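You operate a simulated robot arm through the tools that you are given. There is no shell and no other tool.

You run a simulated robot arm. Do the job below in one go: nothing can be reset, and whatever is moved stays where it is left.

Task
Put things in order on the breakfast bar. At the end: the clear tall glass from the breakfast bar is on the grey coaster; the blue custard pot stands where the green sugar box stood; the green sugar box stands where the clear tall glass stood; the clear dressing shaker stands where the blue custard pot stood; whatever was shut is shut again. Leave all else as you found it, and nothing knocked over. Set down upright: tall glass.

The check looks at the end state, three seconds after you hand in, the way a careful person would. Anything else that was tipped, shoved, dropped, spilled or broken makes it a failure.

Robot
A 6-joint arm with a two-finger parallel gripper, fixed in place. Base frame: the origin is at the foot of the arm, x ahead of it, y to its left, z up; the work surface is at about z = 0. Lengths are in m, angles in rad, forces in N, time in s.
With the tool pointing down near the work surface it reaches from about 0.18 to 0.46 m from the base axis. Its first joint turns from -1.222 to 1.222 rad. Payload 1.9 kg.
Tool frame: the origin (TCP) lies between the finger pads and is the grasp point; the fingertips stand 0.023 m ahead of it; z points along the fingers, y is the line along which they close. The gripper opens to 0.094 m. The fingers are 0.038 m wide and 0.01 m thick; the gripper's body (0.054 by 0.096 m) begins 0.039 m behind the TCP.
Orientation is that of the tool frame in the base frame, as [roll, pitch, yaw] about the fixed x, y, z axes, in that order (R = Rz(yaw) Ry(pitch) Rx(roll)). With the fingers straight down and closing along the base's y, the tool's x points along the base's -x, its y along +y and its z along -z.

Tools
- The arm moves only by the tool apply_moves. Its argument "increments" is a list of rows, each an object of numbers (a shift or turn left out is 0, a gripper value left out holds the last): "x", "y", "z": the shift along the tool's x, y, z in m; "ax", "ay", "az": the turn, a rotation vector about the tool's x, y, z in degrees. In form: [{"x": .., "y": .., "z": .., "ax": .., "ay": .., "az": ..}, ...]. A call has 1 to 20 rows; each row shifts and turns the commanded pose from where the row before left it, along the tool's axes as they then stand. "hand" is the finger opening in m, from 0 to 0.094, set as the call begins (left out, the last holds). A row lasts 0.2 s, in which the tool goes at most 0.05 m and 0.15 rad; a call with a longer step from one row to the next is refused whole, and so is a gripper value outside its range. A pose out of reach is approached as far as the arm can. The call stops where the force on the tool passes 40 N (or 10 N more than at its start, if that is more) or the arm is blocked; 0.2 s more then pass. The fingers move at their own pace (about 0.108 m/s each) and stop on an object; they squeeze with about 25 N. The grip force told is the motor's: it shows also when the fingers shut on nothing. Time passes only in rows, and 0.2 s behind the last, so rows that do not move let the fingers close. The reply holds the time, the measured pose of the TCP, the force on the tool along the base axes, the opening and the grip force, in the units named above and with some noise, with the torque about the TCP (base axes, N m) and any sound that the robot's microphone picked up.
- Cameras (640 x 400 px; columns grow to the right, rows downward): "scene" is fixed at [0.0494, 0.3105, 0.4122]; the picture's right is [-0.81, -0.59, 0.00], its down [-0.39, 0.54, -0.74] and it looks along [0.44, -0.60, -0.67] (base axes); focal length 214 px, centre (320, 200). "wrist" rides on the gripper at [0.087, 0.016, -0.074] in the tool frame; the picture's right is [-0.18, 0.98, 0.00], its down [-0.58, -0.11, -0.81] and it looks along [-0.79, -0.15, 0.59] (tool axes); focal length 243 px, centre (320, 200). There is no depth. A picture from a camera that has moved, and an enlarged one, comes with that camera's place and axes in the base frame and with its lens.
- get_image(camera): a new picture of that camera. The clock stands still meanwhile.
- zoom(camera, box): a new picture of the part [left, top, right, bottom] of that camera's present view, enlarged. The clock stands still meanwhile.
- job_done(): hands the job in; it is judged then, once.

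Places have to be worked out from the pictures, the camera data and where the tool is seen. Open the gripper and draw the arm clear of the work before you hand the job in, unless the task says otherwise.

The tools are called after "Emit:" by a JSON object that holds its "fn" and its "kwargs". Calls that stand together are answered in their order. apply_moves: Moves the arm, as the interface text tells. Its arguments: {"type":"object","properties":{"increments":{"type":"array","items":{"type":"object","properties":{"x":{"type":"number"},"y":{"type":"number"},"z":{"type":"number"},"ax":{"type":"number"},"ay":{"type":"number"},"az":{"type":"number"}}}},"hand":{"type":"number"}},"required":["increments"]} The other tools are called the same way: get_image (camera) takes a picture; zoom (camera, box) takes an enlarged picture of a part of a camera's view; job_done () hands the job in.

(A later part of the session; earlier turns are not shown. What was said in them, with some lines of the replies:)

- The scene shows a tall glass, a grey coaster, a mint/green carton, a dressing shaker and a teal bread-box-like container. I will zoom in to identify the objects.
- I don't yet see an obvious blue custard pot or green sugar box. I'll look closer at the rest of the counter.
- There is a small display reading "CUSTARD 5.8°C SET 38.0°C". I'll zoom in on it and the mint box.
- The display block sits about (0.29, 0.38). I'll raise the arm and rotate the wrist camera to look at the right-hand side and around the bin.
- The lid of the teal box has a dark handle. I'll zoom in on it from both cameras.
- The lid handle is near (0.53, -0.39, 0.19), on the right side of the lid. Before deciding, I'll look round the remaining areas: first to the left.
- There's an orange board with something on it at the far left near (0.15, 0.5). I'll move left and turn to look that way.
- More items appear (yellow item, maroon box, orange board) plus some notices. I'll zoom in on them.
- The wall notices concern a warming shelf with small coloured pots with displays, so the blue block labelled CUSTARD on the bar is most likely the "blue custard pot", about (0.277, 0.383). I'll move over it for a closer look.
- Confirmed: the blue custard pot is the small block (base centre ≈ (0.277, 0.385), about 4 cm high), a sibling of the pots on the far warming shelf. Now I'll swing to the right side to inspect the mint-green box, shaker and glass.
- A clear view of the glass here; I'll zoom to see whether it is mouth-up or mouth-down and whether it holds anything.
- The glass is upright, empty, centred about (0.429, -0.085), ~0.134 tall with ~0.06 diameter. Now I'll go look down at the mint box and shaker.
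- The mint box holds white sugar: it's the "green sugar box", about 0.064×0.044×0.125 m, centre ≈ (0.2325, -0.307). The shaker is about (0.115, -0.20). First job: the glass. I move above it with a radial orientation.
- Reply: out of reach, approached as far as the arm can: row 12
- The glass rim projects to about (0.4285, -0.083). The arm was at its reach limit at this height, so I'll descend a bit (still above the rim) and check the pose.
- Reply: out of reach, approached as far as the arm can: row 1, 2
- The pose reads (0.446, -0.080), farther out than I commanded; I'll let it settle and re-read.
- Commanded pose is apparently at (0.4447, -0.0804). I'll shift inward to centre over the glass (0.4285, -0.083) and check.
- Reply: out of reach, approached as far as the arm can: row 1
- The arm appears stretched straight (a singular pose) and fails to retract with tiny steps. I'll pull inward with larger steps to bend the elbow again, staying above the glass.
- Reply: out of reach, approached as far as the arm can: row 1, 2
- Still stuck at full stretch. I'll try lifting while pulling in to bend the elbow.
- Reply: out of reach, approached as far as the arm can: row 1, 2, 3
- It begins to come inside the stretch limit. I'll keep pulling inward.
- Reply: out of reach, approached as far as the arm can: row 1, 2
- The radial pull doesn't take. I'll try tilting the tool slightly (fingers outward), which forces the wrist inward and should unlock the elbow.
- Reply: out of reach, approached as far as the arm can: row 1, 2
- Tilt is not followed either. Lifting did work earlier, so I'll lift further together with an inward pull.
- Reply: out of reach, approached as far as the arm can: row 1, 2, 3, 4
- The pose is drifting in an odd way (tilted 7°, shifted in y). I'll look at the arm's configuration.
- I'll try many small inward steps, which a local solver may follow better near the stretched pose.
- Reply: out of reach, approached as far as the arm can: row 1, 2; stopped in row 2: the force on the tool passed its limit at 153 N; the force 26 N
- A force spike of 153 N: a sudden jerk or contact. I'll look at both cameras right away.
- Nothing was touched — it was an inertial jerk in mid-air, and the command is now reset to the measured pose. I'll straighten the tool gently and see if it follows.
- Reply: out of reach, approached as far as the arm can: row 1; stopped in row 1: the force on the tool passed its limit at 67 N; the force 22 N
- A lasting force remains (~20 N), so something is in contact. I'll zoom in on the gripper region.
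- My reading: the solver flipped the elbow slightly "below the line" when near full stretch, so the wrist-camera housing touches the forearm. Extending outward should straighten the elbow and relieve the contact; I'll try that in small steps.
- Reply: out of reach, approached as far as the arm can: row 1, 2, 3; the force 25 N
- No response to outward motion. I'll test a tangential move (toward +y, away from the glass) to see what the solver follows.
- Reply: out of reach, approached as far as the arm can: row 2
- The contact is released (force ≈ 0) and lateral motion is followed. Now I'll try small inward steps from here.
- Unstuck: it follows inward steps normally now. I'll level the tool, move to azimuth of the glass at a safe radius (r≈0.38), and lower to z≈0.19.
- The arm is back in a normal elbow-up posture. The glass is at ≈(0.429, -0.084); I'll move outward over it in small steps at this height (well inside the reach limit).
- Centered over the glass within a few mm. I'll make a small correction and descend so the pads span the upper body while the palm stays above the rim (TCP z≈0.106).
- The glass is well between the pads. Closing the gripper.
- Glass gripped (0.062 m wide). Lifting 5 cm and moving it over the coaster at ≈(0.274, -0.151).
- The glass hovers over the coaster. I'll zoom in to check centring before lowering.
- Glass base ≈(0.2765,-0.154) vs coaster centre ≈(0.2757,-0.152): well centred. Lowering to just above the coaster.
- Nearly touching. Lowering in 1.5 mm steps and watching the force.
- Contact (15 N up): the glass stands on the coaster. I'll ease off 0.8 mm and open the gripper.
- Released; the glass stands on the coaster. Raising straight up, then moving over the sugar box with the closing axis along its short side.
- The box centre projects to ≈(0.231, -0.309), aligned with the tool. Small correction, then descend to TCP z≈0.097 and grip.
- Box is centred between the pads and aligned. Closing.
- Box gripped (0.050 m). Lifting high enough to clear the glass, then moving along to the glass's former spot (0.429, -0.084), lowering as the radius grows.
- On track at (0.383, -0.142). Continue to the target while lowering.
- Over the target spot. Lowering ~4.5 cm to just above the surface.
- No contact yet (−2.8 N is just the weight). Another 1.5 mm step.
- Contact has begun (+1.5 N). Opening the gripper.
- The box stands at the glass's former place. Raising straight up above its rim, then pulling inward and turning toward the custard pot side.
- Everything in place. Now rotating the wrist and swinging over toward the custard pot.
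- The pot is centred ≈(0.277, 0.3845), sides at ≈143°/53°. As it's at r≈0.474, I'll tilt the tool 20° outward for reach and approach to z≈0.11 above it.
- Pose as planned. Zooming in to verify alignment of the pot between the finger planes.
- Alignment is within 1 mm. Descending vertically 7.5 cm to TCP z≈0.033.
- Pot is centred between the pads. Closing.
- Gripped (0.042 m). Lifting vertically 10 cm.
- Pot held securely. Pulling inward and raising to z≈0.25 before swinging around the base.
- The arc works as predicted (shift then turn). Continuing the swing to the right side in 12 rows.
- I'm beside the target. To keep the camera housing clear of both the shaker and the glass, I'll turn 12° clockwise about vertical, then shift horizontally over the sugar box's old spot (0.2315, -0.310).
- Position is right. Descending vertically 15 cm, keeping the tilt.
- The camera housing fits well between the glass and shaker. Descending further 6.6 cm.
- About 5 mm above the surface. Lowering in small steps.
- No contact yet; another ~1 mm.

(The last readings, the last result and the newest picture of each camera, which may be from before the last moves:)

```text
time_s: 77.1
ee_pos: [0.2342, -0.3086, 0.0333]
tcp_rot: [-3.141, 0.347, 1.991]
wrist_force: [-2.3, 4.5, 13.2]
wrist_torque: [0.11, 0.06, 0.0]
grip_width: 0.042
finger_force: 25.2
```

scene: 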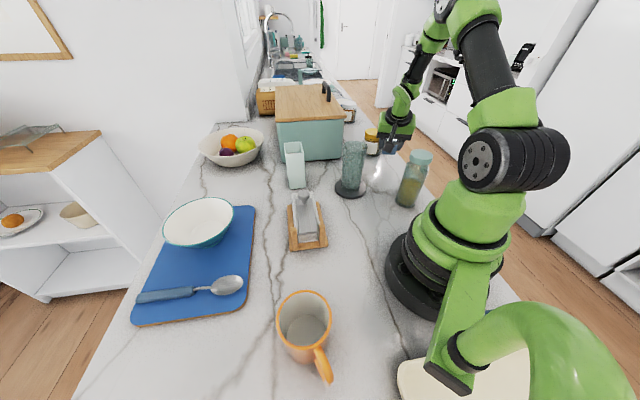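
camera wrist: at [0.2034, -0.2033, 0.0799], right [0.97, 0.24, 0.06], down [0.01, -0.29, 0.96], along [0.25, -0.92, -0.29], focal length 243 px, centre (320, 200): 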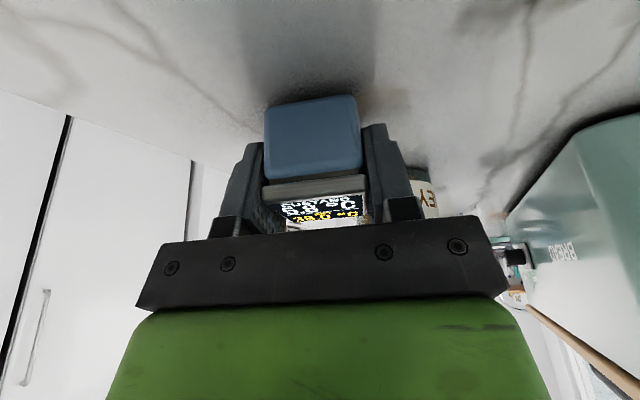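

Contact (13 N): the pot rests on the counter. Easing 0.4 mm and opening.

Emit:
{"fn": "apply_moves", "kwargs": {"increments": [{"x": -0.0002, "z": -0.0004}, {}]}}

Emit:
{"fn": "apply_moves", "kwargs": {"increments": [{}, {}, {}], "hand": 0.094}}

Emit:
{"fn": "get_image", "kwargs": {"camera": "wrist"}}

```text
time_s: 77.7
ee_pos: [0.2318, -0.3096, 0.0317]
tcp_rot: [-3.141, 0.346, 1.992]
wrist_force: [1.4, -0.5, 1.7]
wrist_torque: [-0.03, -0.05, 0.03]
grip_width: 0.042
finger_force: 24.9
```

```text
time_s: 78.5
ee_pos: [0.2327, -0.3079, 0.0329]
tcp_rot: [-3.14, 0.347, 1.992]
wrist_force: [-0.1, 0.7, -0.2]
wrist_torque: [-0.02, 0.0, -0.03]
grip_width: 0.0937
finger_force: 0.0
```

```text
taken
camera wrist: at [0.2041, -0.2048, 0.0741], right [0.97, 0.24, 0.06], down [0.01, -0.29, 0.96], along [0.25, -0.92, -0.29], focal length 243 px, centre (320, 200)
```

wrist: 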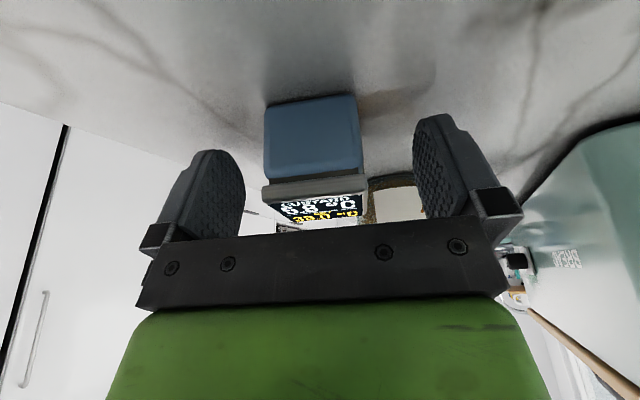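

The custard pot stands on the sugar box's former spot. Now raising vertically clear of it.

Emit:
{"fn": "apply_moves", "kwargs": {"increments": [{"x": -0.0137, "z": -0.0376}, {"x": -0.0137, "z": -0.0376}, {"x": -0.0137, "z": -0.0376}, {"x": -0.0137, "z": -0.0376}, {"x": -0.0137, "z": -0.0376}, {"x": -0.0055, "z": -0.015}, {}]}}

Emit:
{"fn": "get_image", "kwargs": {"camera": "wrist"}}

Emit:
{"fn": "zoom", "kwargs": {"camera": "scene", "box": [330, 110, 450, 220]}}

```text
time_s: 80.1
ee_pos: [0.2334, -0.3101, 0.2498]
tcp_rot: [-3.141, 0.348, 1.989]
wrist_force: [0.2, 0.2, 0.1]
wrist_torque: [0.02, 0.01, 0.01]
grip_width: 0.0938
finger_force: 0.0
```

```text
taken
camera wrist: at [0.2049, -0.2053, 0.2911], right [0.97, 0.24, 0.06], down [0.01, -0.29, 0.96], along [0.25, -0.92, -0.29], focal length 243 px, centre (320, 200)
```

wrist: 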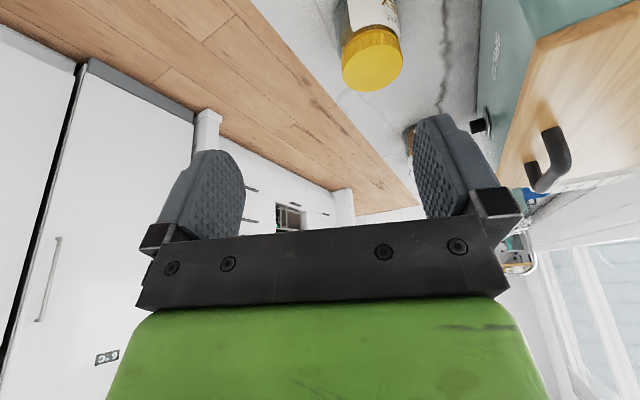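

```text
3.64 times, centred on (390, 165) of scene
camera zoom: at [0.0494, 0.3105, 0.4122], right [-0.81, -0.59, 0.0], down [-0.39, 0.54, -0.74], along [0.44, -0.6, -0.67], focal length 780 px, centre (66, 327)
```

zoom: 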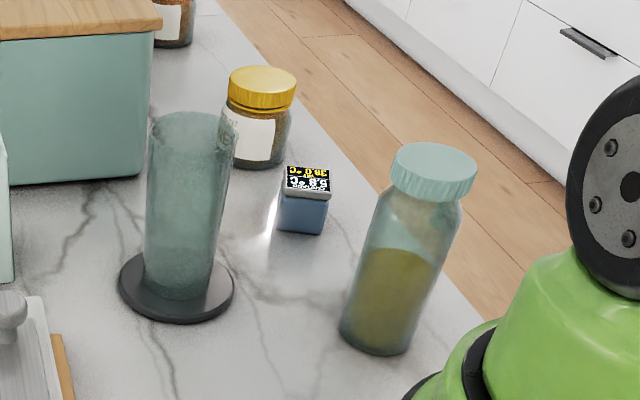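

The pot is at (0.2325, -0.308) — good. Now adjusting tilt to 15° and turning about vertical so the camera stays clear of the robot's base and the glass, then moving above the shaker.

Emit:
{"fn": "apply_moves", "kwargs": {"increments": [{"ay": 5}, {"ax": 2.0, "az": 7.45}, {"ax": 2.0, "az": 7.45}, {"ax": 2.0, "az": 7.45}, {"ax": 2.0, "az": 7.45}, {"ax": 2.0, "az": 7.45}, {"ax": 2.0, "az": 7.45}, {"ax": 2.0, "az": 7.45}, {}]}}

Emit:
{"fn": "get_image", "kwargs": {"camera": "scene"}}

```text
time_s: 82.1
ee_pos: [0.2331, -0.31, 0.2481]
tcp_rot: [-3.137, 0.262, 1.047]
wrist_force: [0.3, -0.4, 0.2]
wrist_torque: [0.01, -0.02, 0.0]
grip_width: 0.094
finger_force: 0.1
```

```text
taken
```

scene: 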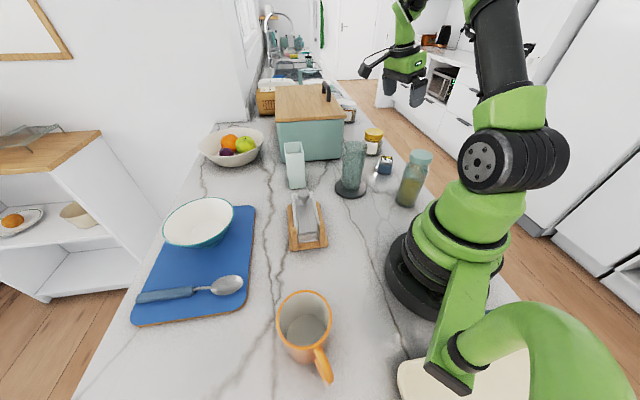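

Orientation correct. Moving above the shaker.

Emit:
{"fn": "apply_moves", "kwargs": {"increments": [{"x": 0.0087, "y": -0.0394, "z": -0.0023}, {"x": 0.0087, "y": -0.0394, "z": -0.0023}, {"x": 0.0087, "y": -0.0394, "z": -0.0023}, {"x": 0.0087, "y": -0.0394, "z": -0.0023}, {}]}}

Emit:
{"fn": "get_image", "kwargs": {"camera": "wrist"}}

Emit:
{"fn": "get_image", "kwargs": {"camera": "scene"}}

```text
time_s: 83.3
ee_pos: [0.1141, -0.1992, 0.2508]
tcp_rot: [-3.141, 0.263, 1.049]
wrist_force: [-0.2, -0.2, 0.4]
wrist_torque: [-0.02, -0.01, 0.04]
grip_width: 0.0939
finger_force: 0.0
```

```text
taken
camera wrist: at [0.1786, -0.1183, 0.3008], right [0.76, -0.65, 0.05], down [-0.27, -0.25, 0.93], along [-0.59, -0.72, -0.37], focal length 243 px, centre (320, 200)
```

wrist: 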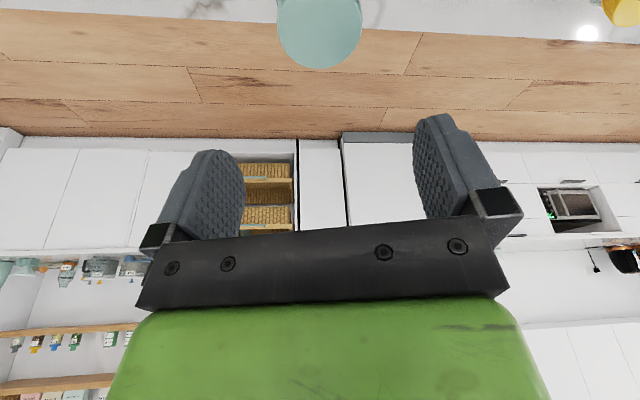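

```text
taken
```

scene: 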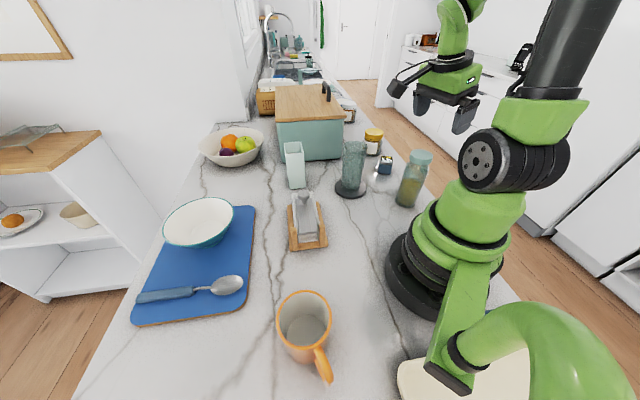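

The shaker lid is centred under the gripper (≈(0.115, -0.200)). Descending vertically in stages; first to z≈0.165.

Emit:
{"fn": "apply_moves", "kwargs": {"increments": [{"x": 0.0055, "z": 0.0207}, {"x": 0.0055, "z": 0.0207}, {"x": 0.0055, "z": 0.0207}, {"x": 0.0055, "z": 0.0207}, {}]}}

Emit:
{"fn": "get_image", "kwargs": {"camera": "wrist"}}

Emit:
{"fn": "get_image", "kwargs": {"camera": "scene"}}

```text
time_s: 84.5
ee_pos: [0.116, -0.199, 0.1615]
tcp_rot: [-3.14, 0.261, 1.049]
wrist_force: [0.3, -0.9, -0.2]
wrist_torque: [0.01, 0.05, -0.01]
grip_width: 0.094
finger_force: 0.2
```

```text
taken
camera wrist: at [0.1813, -0.118, 0.2128], right [0.76, -0.64, 0.05], down [-0.27, -0.25, 0.93], along [-0.59, -0.72, -0.37], focal length 243 px, centre (320, 200)
```

wrist: 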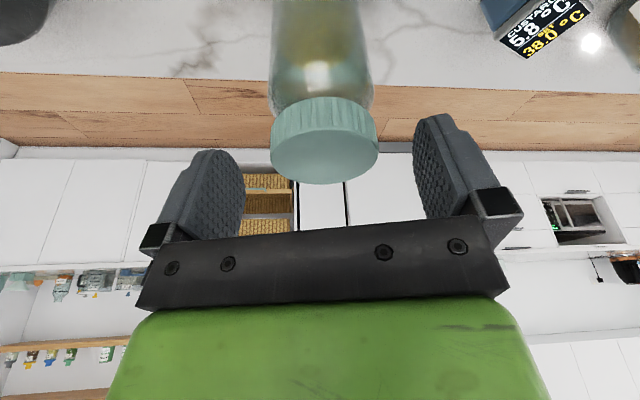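

```text
taken
```

scene: 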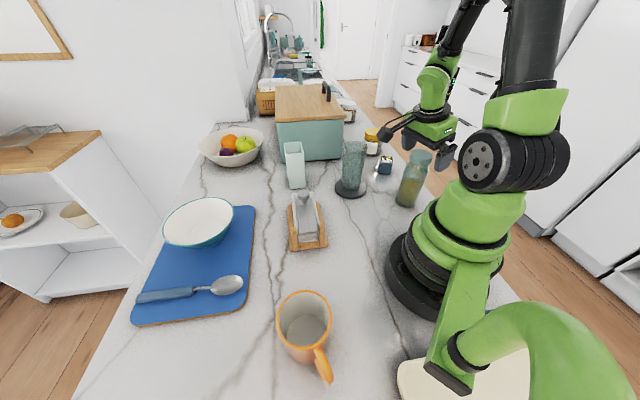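

Lid top ≈0.146 m, centred within 2 mm. Descending to TCP z≈0.121 with a 2 mm lateral correction.

Emit:
{"fn": "apply_moves", "kwargs": {"increments": [{"y": 0.002}, {"x": 0.0035, "z": 0.013}, {"x": 0.0035, "z": 0.013}, {"x": 0.0035, "z": 0.013}, {}]}}

Emit:
{"fn": "get_image", "kwargs": {"camera": "wrist"}}

Emit:
{"fn": "zoom", "kwargs": {"camera": "scene", "box": [350, 80, 500, 220]}}

```text
time_s: 85.7
ee_pos: [0.1158, -0.1996, 0.1242]
tcp_rot: [-3.14, 0.26, 1.05]
wrist_force: [-0.5, -0.4, 0.3]
wrist_torque: [0.01, -0.04, -0.02]
grip_width: 0.0941
finger_force: 0.1
```

```text
taken
camera wrist: at [0.181, -0.1197, 0.1737], right [0.76, -0.65, 0.04], down [-0.27, -0.25, 0.93], along [-0.59, -0.72, -0.37], focal length 243 px, centre (320, 200)
```

wrist: 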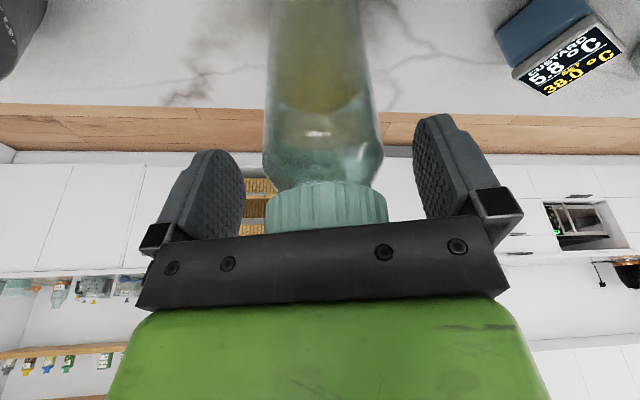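

```text
2.86 times, centred on (425, 150) of scene
camera zoom: at [0.0494, 0.3105, 0.4122], right [-0.81, -0.59, 0.0], down [-0.39, 0.54, -0.74], along [0.44, -0.6, -0.67], focal length 613 px, centre (20, 343)
```

zoom: 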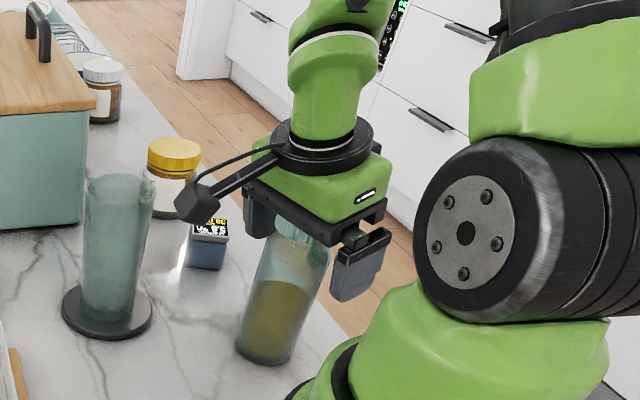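

Fingers straddle the lid/shoulder. Closing.

Emit:
{"fn": "apply_moves", "kwargs": {"increments": [{}, {}, {}, {}], "hand": 0.03}}

Emit:
{"fn": "get_image", "kwargs": {"camera": "wrist"}}

```text
time_s: 86.7
ee_pos: [0.1155, -0.2006, 0.1228]
tcp_rot: [-3.14, 0.263, 1.05]
wrist_force: [0.5, -0.8, 0.0]
wrist_torque: [-0.05, -0.05, 0.01]
grip_width: 0.0559
finger_force: 24.9
```

```text
taken
camera wrist: at [0.1811, -0.1197, 0.1739], right [0.76, -0.64, 0.05], down [-0.27, -0.25, 0.93], along [-0.59, -0.72, -0.37], focal length 243 px, centre (320, 200)
```

wrist: 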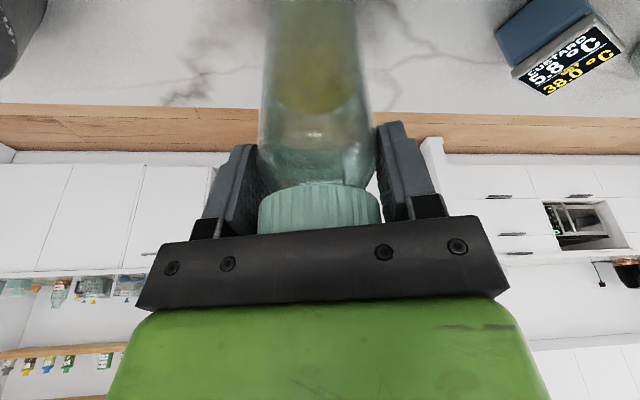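

Gripped at 0.056 m. Test lift of 2 cm, watching weight and slip.

Emit:
{"fn": "apply_moves", "kwargs": {"increments": [{"x": -0.0026, "z": -0.0097}, {"x": -0.0026, "z": -0.0097}, {}, {}]}}

Emit:
{"fn": "get_image", "kwargs": {"camera": "wrist"}}

Emit:
{"fn": "zoom", "kwargs": {"camera": "scene", "box": [350, 80, 500, 220]}}

```text
time_s: 87.7
ee_pos: [0.1163, -0.2002, 0.1427]
tcp_rot: [-3.14, 0.26, 1.048]
wrist_force: [0.6, 0.7, -2.6]
wrist_torque: [0.0, 0.01, 0.0]
grip_width: 0.0557
finger_force: 25.0
```

```text
taken
camera wrist: at [0.1815, -0.1196, 0.1941], right [0.76, -0.64, 0.05], down [-0.27, -0.25, 0.93], along [-0.59, -0.72, -0.37], focal length 243 px, centre (320, 200)
```

wrist: 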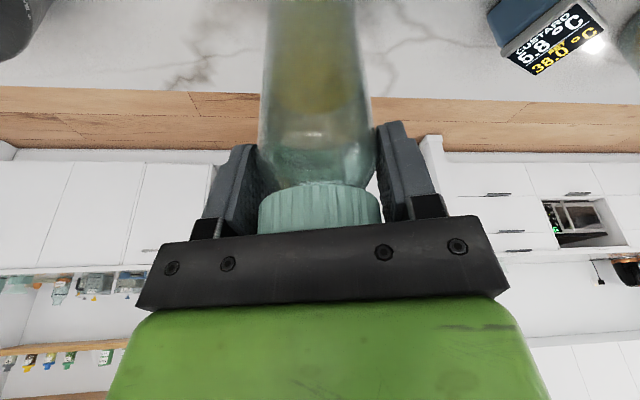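

```text
2.86 times, centred on (425, 150) of scene
camera zoom: at [0.0494, 0.3105, 0.4122], right [-0.81, -0.59, 0.0], down [-0.39, 0.54, -0.74], along [0.44, -0.6, -0.67], focal length 613 px, centre (20, 343)
```

zoom: 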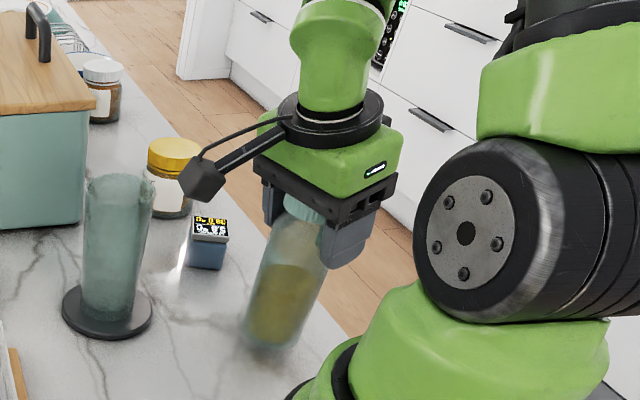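

Held firmly and upright. Lifting another 17 cm so its base clears everything, before swinging left.

Emit:
{"fn": "apply_moves", "kwargs": {"increments": [{"x": -0.0088, "z": -0.0328}, {"x": -0.0088, "z": -0.0328}, {"x": -0.0088, "z": -0.0328}, {"x": -0.0088, "z": -0.0328}, {"x": -0.0088, "z": -0.0328}, {}]}}

Emit:
{"fn": "get_image", "kwargs": {"camera": "scene"}}

```text
time_s: 89.1
ee_pos: [0.1158, -0.2003, 0.3114]
tcp_rot: [-3.14, 0.262, 1.048]
wrist_force: [-0.2, -0.7, -3.7]
wrist_torque: [0.0, 0.02, 0.0]
grip_width: 0.0561
finger_force: 25.3
```

```text
taken
```

scene: 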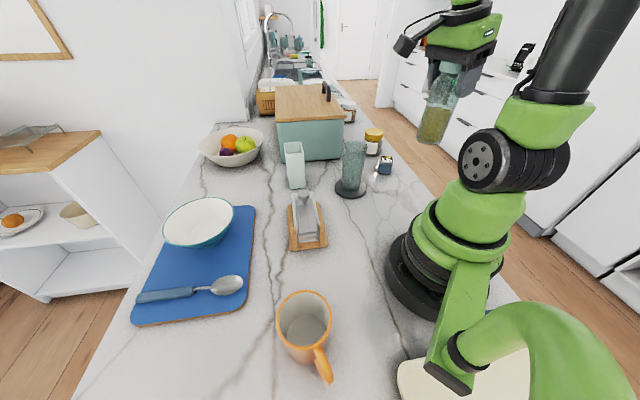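

Good. Starting the swing with two test rows.

Emit:
{"fn": "apply_moves", "kwargs": {"increments": [{"x": 0.0286, "y": 0.0144, "z": -0.0077, "ax": -2.11, "az": -7.88}, {"x": 0.0286, "y": 0.0144, "z": -0.0077, "ax": -2.11, "az": -7.88}, {}]}}

```text
time_s: 89.9
ee_pos: [0.1694, -0.1602, 0.312]
tcp_rot: [-3.141, 0.259, 1.335]
wrist_force: [-0.3, 0.6, -3.6]
wrist_torque: [0.01, 0.01, -0.03]
grip_width: 0.0558
finger_force: 24.4
```

As predicted (r=0.233, azimuth −43°). Continuing 12 rows.

Emit:
{"fn": "apply_moves", "kwargs": {"increments": [{"x": 0.0286, "y": 0.0144, "z": -0.0077, "ax": -2.11, "az": -7.88}, {"x": 0.0286, "y": 0.0144, "z": -0.0077, "ax": -2.11, "az": -7.88}, {"x": 0.0286, "y": 0.0144, "z": -0.0077, "ax": -2.11, "az": -7.88}, {"x": 0.0286, "y": 0.0144, "z": -0.0077, "ax": -2.11, "az": -7.88}, {"x": 0.0286, "y": 0.0144, "z": -0.0077, "ax": -2.11, "az": -7.88}, {"x": 0.0286, "y": 0.0144, "z": -0.0077, "ax": -2.11, "az": -7.88}, {"x": 0.0286, "y": 0.0144, "z": -0.0077, "ax": -2.11, "az": -7.88}, {"x": 0.0286, "y": 0.0144, "z": -0.0077, "ax": -2.11, "az": -7.88}, {"x": 0.0286, "y": 0.0144, "z": -0.0077, "ax": -2.11, "az": -7.88}, {"x": 0.0286, "y": 0.0144, "z": -0.0077, "ax": -2.11, "az": -7.88}, {"x": 0.0286, "y": 0.0144, "z": -0.0077, "ax": -2.11, "az": -7.88}, {}]}}

Emit:
{"fn": "get_image", "kwargs": {"camera": "scene"}}

Emit:
{"fn": "get_image", "kwargs": {"camera": "wrist"}}

```text
time_s: 92.5
ee_pos: [0.1578, 0.1679, 0.3114]
tcp_rot: [3.141, 0.26, 2.9]
wrist_force: [-0.4, 0.4, -3.2]
wrist_torque: [-0.01, 0.02, 0.02]
grip_width: 0.0558
finger_force: 24.8
```

```text
taken
```

scene: 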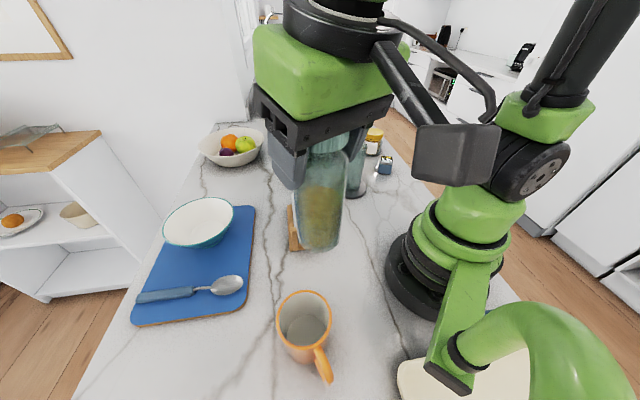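

```text
taken
camera wrist: at [0.0625, 0.2072, 0.3624], right [0.41, 0.91, 0.05], down [0.32, -0.19, 0.93], along [0.86, -0.36, -0.37], focal length 243 px, centre (320, 200)
```

wrist: 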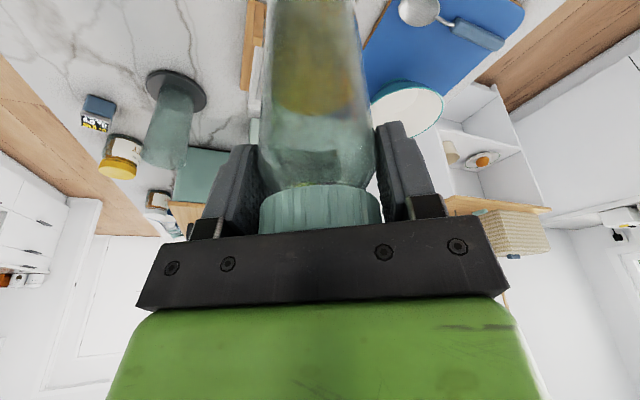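

Midway fine. Now extending to r≈0.36 and turning the tool to face radially outward (α≈54°).

Emit:
{"fn": "apply_moves", "kwargs": {"increments": [{"x": -0.0067, "y": 0.0443, "z": 0.0018}, {"x": -0.0067, "y": 0.0443, "z": 0.0018}, {"x": -0.0067, "y": 0.0443, "z": 0.0018}, {"ax": -1.95, "az": -7.28}, {"ax": -1.95, "az": -7.28}, {"ax": -1.95, "az": -7.28}, {"ax": -1.95, "az": -7.28}, {"ax": -1.95, "az": -7.28}, {"ax": -1.95, "az": -7.28}, {"ax": -1.95, "az": -7.28}, {"ax": -1.95, "az": -7.28}, {"ax": -1.95, "az": -7.28}, {}]}}

Emit:
{"fn": "get_image", "kwargs": {"camera": "scene"}}

Emit:
{"fn": "get_image", "kwargs": {"camera": "wrist"}}

```text
time_s: 95.3
ee_pos: [0.2137, 0.2898, 0.3125]
tcp_rot: [3.138, 0.261, -2.199]
wrist_force: [-0.3, 0.3, -3.4]
wrist_torque: [0.0, 0.01, 0.0]
grip_width: 0.0556
finger_force: 25.3
```

```text
taken
```

scene: 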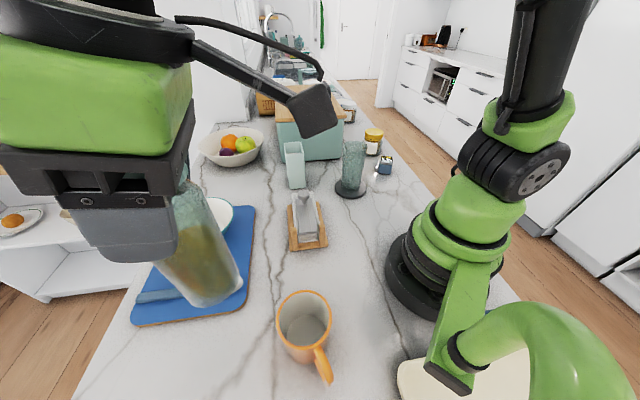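

```text
taken
camera wrist: at [0.1395, 0.2165, 0.3631], right [-0.69, 0.72, 0.05], down [0.3, 0.22, 0.93], along [0.66, 0.66, -0.37], focal length 243 px, centre (320, 200)
```

wrist: 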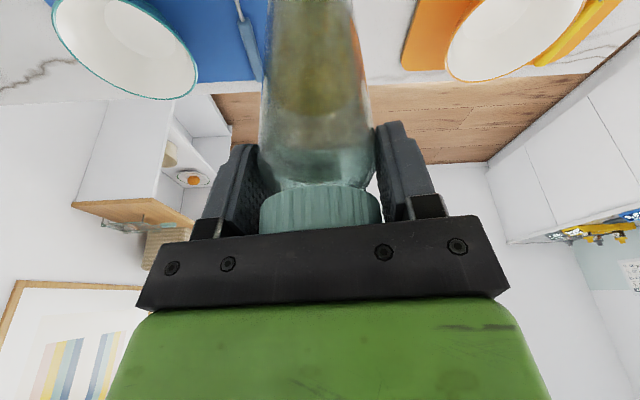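

The shaker is upright. Moving outward and down toward the pot's former spot (0.277, 0.3845), stopping ~4.6 cm above the counter.

Emit:
{"fn": "apply_moves", "kwargs": {"increments": [{"x": -0.0146, "y": 0.0009, "z": 0.0334}, {"x": -0.0146, "y": 0.0009, "z": 0.0334}, {"x": -0.0146, "y": 0.0009, "z": 0.0334}, {"x": -0.0146, "y": 0.0009, "z": 0.0334}, {"x": -0.0146, "y": 0.0009, "z": 0.0334}, {}]}}

Emit:
{"fn": "get_image", "kwargs": {"camera": "scene"}}

Emit:
{"fn": "get_image", "kwargs": {"camera": "wrist"}}

```text
time_s: 96.7
ee_pos: [0.2771, 0.3857, 0.1714]
tcp_rot: [3.139, 0.262, -2.2]
wrist_force: [-0.8, 0.3, -3.3]
wrist_torque: [0.02, -0.01, 0.02]
grip_width: 0.0553
finger_force: 25.7
```

```text
taken
```

scene: 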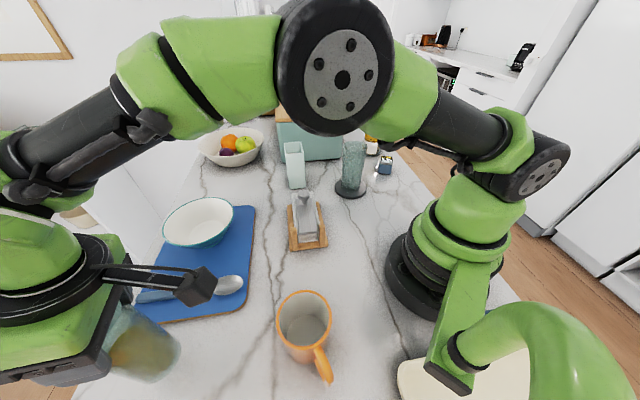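

```text
taken
camera wrist: at [0.2021, 0.3119, 0.2217], right [-0.69, 0.72, 0.05], down [0.3, 0.22, 0.93], along [0.66, 0.66, -0.37], focal length 243 px, centre (320, 200)
```

wrist: 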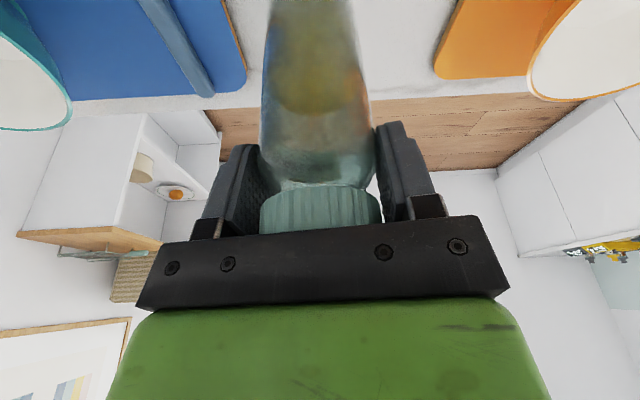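

Directly over the spot. Lowering ~4.4 cm to just above the surface.

Emit:
{"fn": "apply_moves", "kwargs": {"increments": [{"y": -0.0005, "x": 0.0043, "z": 0.0141}, {"x": 0.0038, "z": 0.0143}, {"x": 0.0038, "z": 0.0143}, {}]}}

Emit:
{"fn": "get_image", "kwargs": {"camera": "scene"}}

```text
time_s: 97.7
ee_pos: [0.2764, 0.3842, 0.1275]
tcp_rot: [3.138, 0.262, -2.2]
wrist_force: [-0.2, -0.2, -3.0]
wrist_torque: [-0.02, 0.01, -0.03]
grip_width: 0.0555
finger_force: 24.8
```

```text
taken
```

scene: 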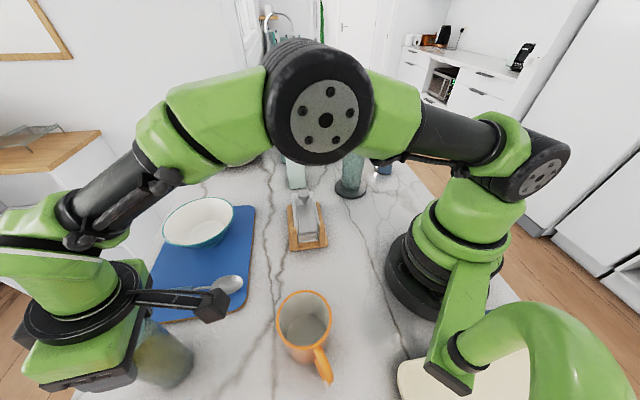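

About 4 mm above the surface. Lowering in ~1.3 mm steps.

Emit:
{"fn": "apply_moves", "kwargs": {"increments": [{"x": 0.0004, "z": 0.0013}, {"x": 0.0004, "z": 0.0013}, {}]}}

```text
time_s: 98.5
ee_pos: [0.278, 0.3846, 0.1254]
tcp_rot: [3.139, 0.263, -2.201]
wrist_force: [0.9, 0.0, -4.1]
wrist_torque: [0.0, -0.03, 0.0]
grip_width: 0.0555
finger_force: 25.2
```

Emit:
{"fn": "apply_moves", "kwargs": {"increments": [{"x": 0.0003, "z": 0.001}, {}]}}

```text
time_s: 99.1
ee_pos: [0.2769, 0.385, 0.1237]
tcp_rot: [3.141, 0.262, -2.202]
wrist_force: [0.6, -0.3, -3.3]
wrist_torque: [-0.01, -0.01, 0.02]
grip_width: 0.0555
finger_force: 25.1
```

Emit:
{"fn": "apply_moves", "kwargs": {"increments": [{"x": 0.0002, "z": 0.0008}, {}]}}

```text
time_s: 99.7
ee_pos: [0.2769, 0.3852, 0.1234]
tcp_rot: [3.14, 0.262, -2.201]
wrist_force: [-0.1, -0.2, -2.6]
wrist_torque: [-0.06, -0.05, 0.05]
grip_width: 0.0556
finger_force: 25.0
```

Emit:
{"fn": "apply_moves", "kwargs": {"increments": [{"x": 0.0002, "z": 0.0007}, {}]}}

```text
time_s: 100.3
ee_pos: [0.2766, 0.3845, 0.122]
tcp_rot: [3.141, 0.264, -2.199]
wrist_force: [-1.2, -1.5, 13.5]
wrist_torque: [-0.63, 0.11, -0.01]
grip_width: 0.0557
finger_force: 24.9
```

Contact (13.5 N). Ease 0.4 mm and release.

Emit:
{"fn": "apply_moves", "kwargs": {"increments": [{"x": -0.0001, "z": -0.0005}, {}]}}

Emit:
{"fn": "apply_moves", "kwargs": {"increments": [{}, {}, {}], "hand": 0.094}}

Emit:
{"fn": "get_image", "kwargs": {"camera": "wrist"}}

```text
time_s: 100.9
ee_pos: [0.2759, 0.385, 0.1221]
tcp_rot: [3.14, 0.265, -2.197]
wrist_force: [2.4, 4.4, 8.6]
wrist_torque: [0.28, -0.36, 0.09]
grip_width: 0.0557
finger_force: 25.2
```

```text
time_s: 101.7
ee_pos: [0.2757, 0.3858, 0.123]
tcp_rot: [3.14, 0.262, -2.202]
wrist_force: [-0.5, 0.2, -0.9]
wrist_torque: [0.0, -0.01, -0.04]
grip_width: 0.0941
finger_force: 0.1
```

```text
taken
camera wrist: at [0.2024, 0.3108, 0.1727], right [-0.69, 0.72, 0.05], down [0.3, 0.22, 0.93], along [0.66, 0.66, -0.37], focal length 243 px, centre (320, 200)
```

wrist: 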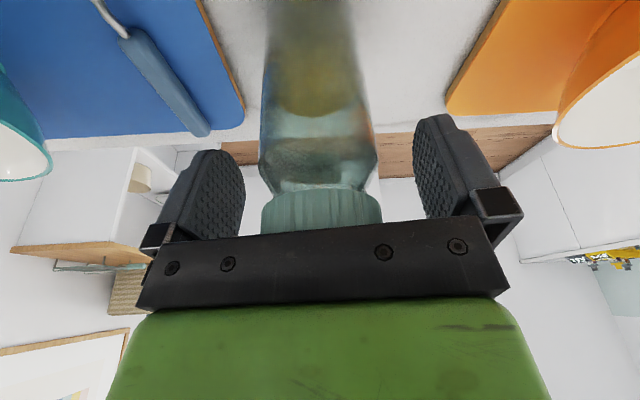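

Shaker stands upright on the pot's former place. Raising vertically off it, then pulling inward.

Emit:
{"fn": "apply_moves", "kwargs": {"increments": [{"x": -0.006, "z": -0.0225}, {"x": -0.006, "z": -0.0225}, {"x": -0.006, "z": -0.0225}, {}]}}

Emit:
{"fn": "apply_moves", "kwargs": {"increments": [{"x": 0.0299, "z": -0.0236}, {"x": 0.0299, "z": -0.0236}, {"x": 0.0299, "z": -0.0236}, {"x": 0.0299, "z": -0.0236}, {}]}}

Emit:
{"fn": "get_image", "kwargs": {"camera": "scene"}}

Emit:
{"fn": "get_image", "kwargs": {"camera": "wrist"}}

```text
time_s: 102.7
ee_pos: [0.277, 0.3842, 0.1931]
tcp_rot: [3.14, 0.262, -2.201]
wrist_force: [0.3, 0.1, 0.3]
wrist_torque: [0.01, 0.0, 0.01]
grip_width: 0.0938
finger_force: 0.1
```

```text
time_s: 103.9
ee_pos: [0.1943, 0.2717, 0.2501]
tcp_rot: [3.137, 0.264, -2.2]
wrist_force: [0.7, 0.4, -0.1]
wrist_torque: [0.02, 0.01, 0.02]
grip_width: 0.0941
finger_force: 0.0
```

```text
taken
```

scene: 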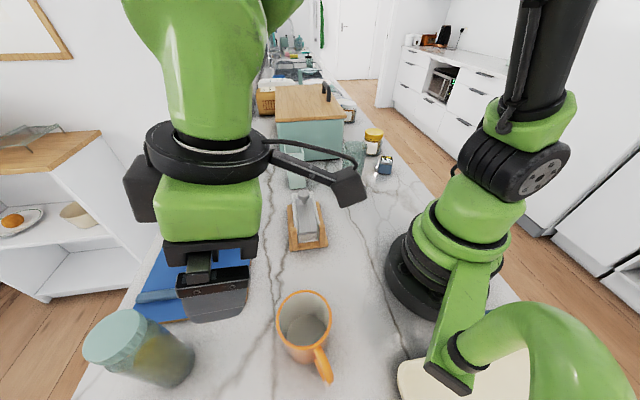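

```text
taken
camera wrist: at [0.1205, 0.1971, 0.3013], right [-0.69, 0.72, 0.05], down [0.3, 0.22, 0.93], along [0.66, 0.66, -0.37], focal length 243 px, centre (320, 200)
```

wrist: 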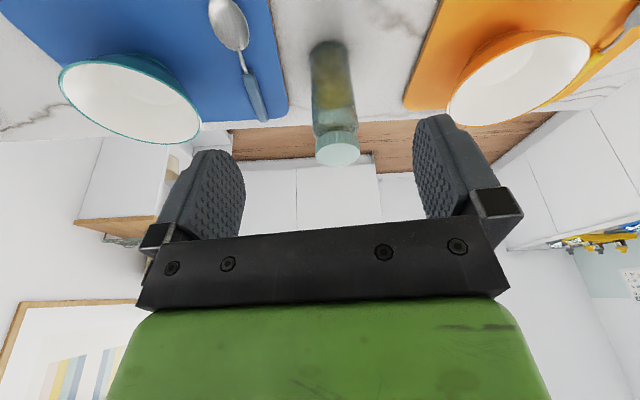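

Clear of the shaker. Levelling the tool, raising and moving to a neutral pose so I can inspect everything.

Emit:
{"fn": "apply_moves", "kwargs": {"increments": [{"ay": 7.5}, {"ay": 7.5}, {"z": -0.04}, {"z": -0.04}, {"x": 0.0153, "y": -0.0374}, {"x": 0.0153, "y": -0.0374}, {"x": 0.0153, "y": -0.0374}, {"x": 0.0153, "y": -0.0374}, {"x": 0.0153, "y": -0.0374}, {"az": 8}, {"az": 8}, {"az": 8}, {"az": 8}, {"az": 8}, {}]}}

Emit:
{"fn": "get_image", "kwargs": {"camera": "scene"}}

Emit:
{"fn": "get_image", "kwargs": {"camera": "wrist"}}

```text
time_s: 107.1
ee_pos: [0.2993, 0.0995, 0.3316]
tcp_rot: [3.138, 0.0, -2.901]
wrist_force: [0.6, -0.2, 0.6]
wrist_torque: [0.0, 0.01, 0.01]
grip_width: 0.0941
finger_force: 0.1
```

```text
taken
```

scene: 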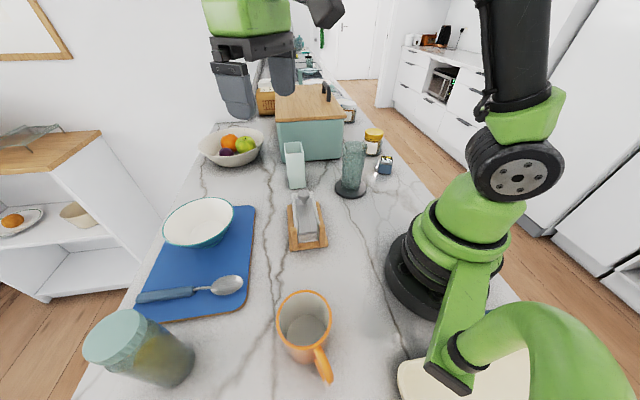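

```text
taken
camera wrist: at [0.2121, 0.0942, 0.407], right [-0.06, 1.0, 0.0], down [0.59, 0.03, 0.81], along [0.8, 0.05, -0.59], focal length 243 px, centre (320, 200)
```

wrist: 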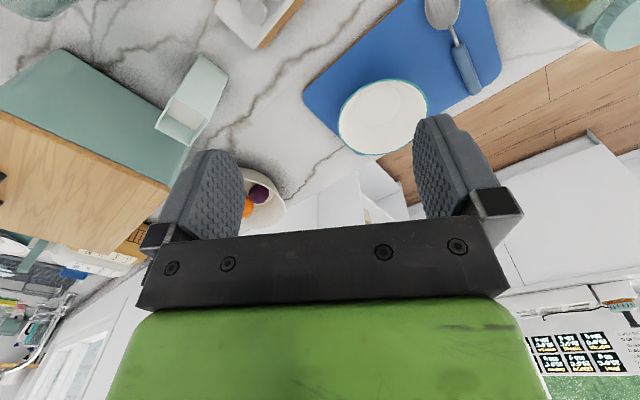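

All items appear in place. Final zoom checks on each moved object.

Emit:
{"fn": "zoom", "kwargs": {"camera": "scene", "box": [260, 110, 420, 210]}}

Emit:
{"fn": "zoom", "kwargs": {"camera": "scene", "box": [60, 260, 360, 400]}}

```text
4.00 times, centred on (340, 160) of scene
camera zoom: at [0.0494, 0.3105, 0.4122], right [-0.81, -0.59, 0.0], down [-0.39, 0.54, -0.74], along [0.44, -0.6, -0.67], focal length 858 px, centre (240, 360)
```

zoom: 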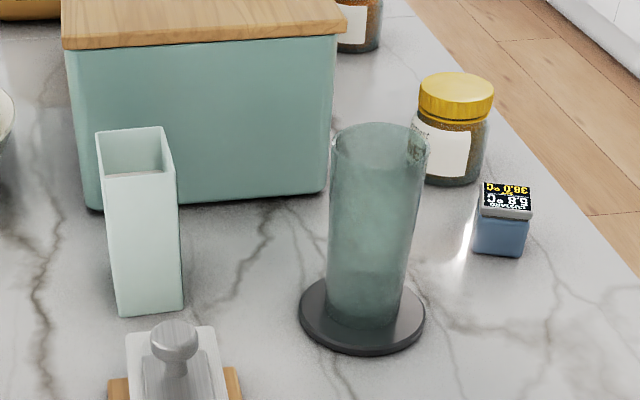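

```text
2.13 times, centred on (210, 330) of scene
camera zoom: at [0.0494, 0.3105, 0.4122], right [-0.81, -0.59, 0.0], down [-0.39, 0.54, -0.74], along [0.44, -0.6, -0.67], focal length 458 px, centre (555, -77)
```

zoom: 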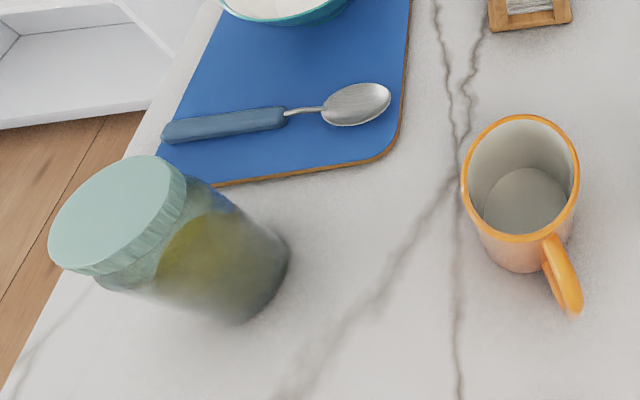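

The honey jar's label looks different from before; I'll zoom in to make sure it hasn't been disturbed.

Emit:
{"fn": "zoom", "kwargs": {"camera": "scene", "box": [350, 115, 410, 165]}}

Emit:
{"fn": "zoom", "kwargs": {"camera": "scene", "box": [320, 110, 480, 210]}}

```text
8.00 times, centred on (380, 140) of scene
camera zoom: at [0.0494, 0.3105, 0.4122], right [-0.81, -0.59, 0.0], down [-0.39, 0.54, -0.74], along [0.44, -0.6, -0.67], focal length 1716 px, centre (-160, 680)
```

zoom: 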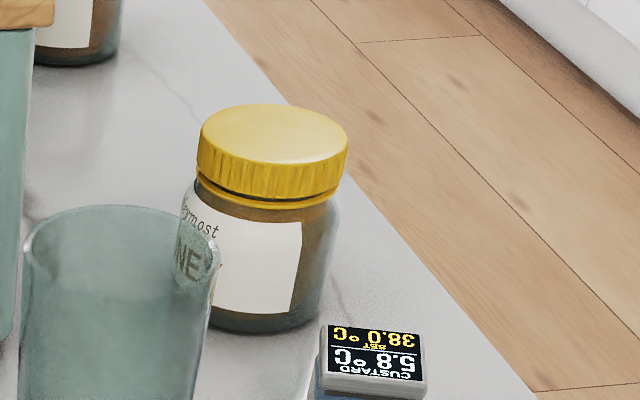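

```text
4.00 times, centred on (400, 160) of scene
camera zoom: at [0.0494, 0.3105, 0.4122], right [-0.81, -0.59, 0.0], down [-0.39, 0.54, -0.74], along [0.44, -0.6, -0.67], focal length 858 px, centre (0, 360)
```

zoom: 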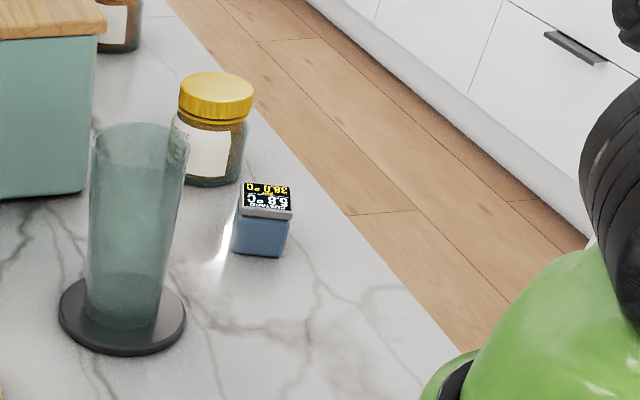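

The jar is exactly where it was (its label text is just behind the glass). The glass stands upright on the coaster, the sugar box is on the glass's spot, the custard pot on the sugar box's spot, and the shaker on the pot's spot. The bin lid is still shut, the gripper is open and the arm is clear, so I'm handing in.

Emit:
{"fn": "job_done", "kwargs": {}}

```text
The job is handed in.
```

I moved all four items to their new places and handed the job in. In the last pictures everything is upright and nothing else appears to have moved.

- **Tall glass:** stands upright on the grey coaster, close to its centre.
- **Green sugar box:** stands where the glass was, about (0.43, -0.085).
- **Blue custard pot:** stands where the sugar box was, about (0.233, -0.308). I took the small blue block labelled "CUSTARD" to be the pot.
- **Clear dressing shaker:** stands where the custard pot was, about (0.277, 0.385), with its lid on.

I never opened the teal bin, and its lid is still shut.

While I was lining up for the glass, the arm overstretched. The wrist camera housing pressed against the arm's own forearm, with a force spike of 153 N. It happened in mid-air, and the pictures show nothing on the bar was touched.

The gripper is open and the arm is raised above the bar, clear of everything.
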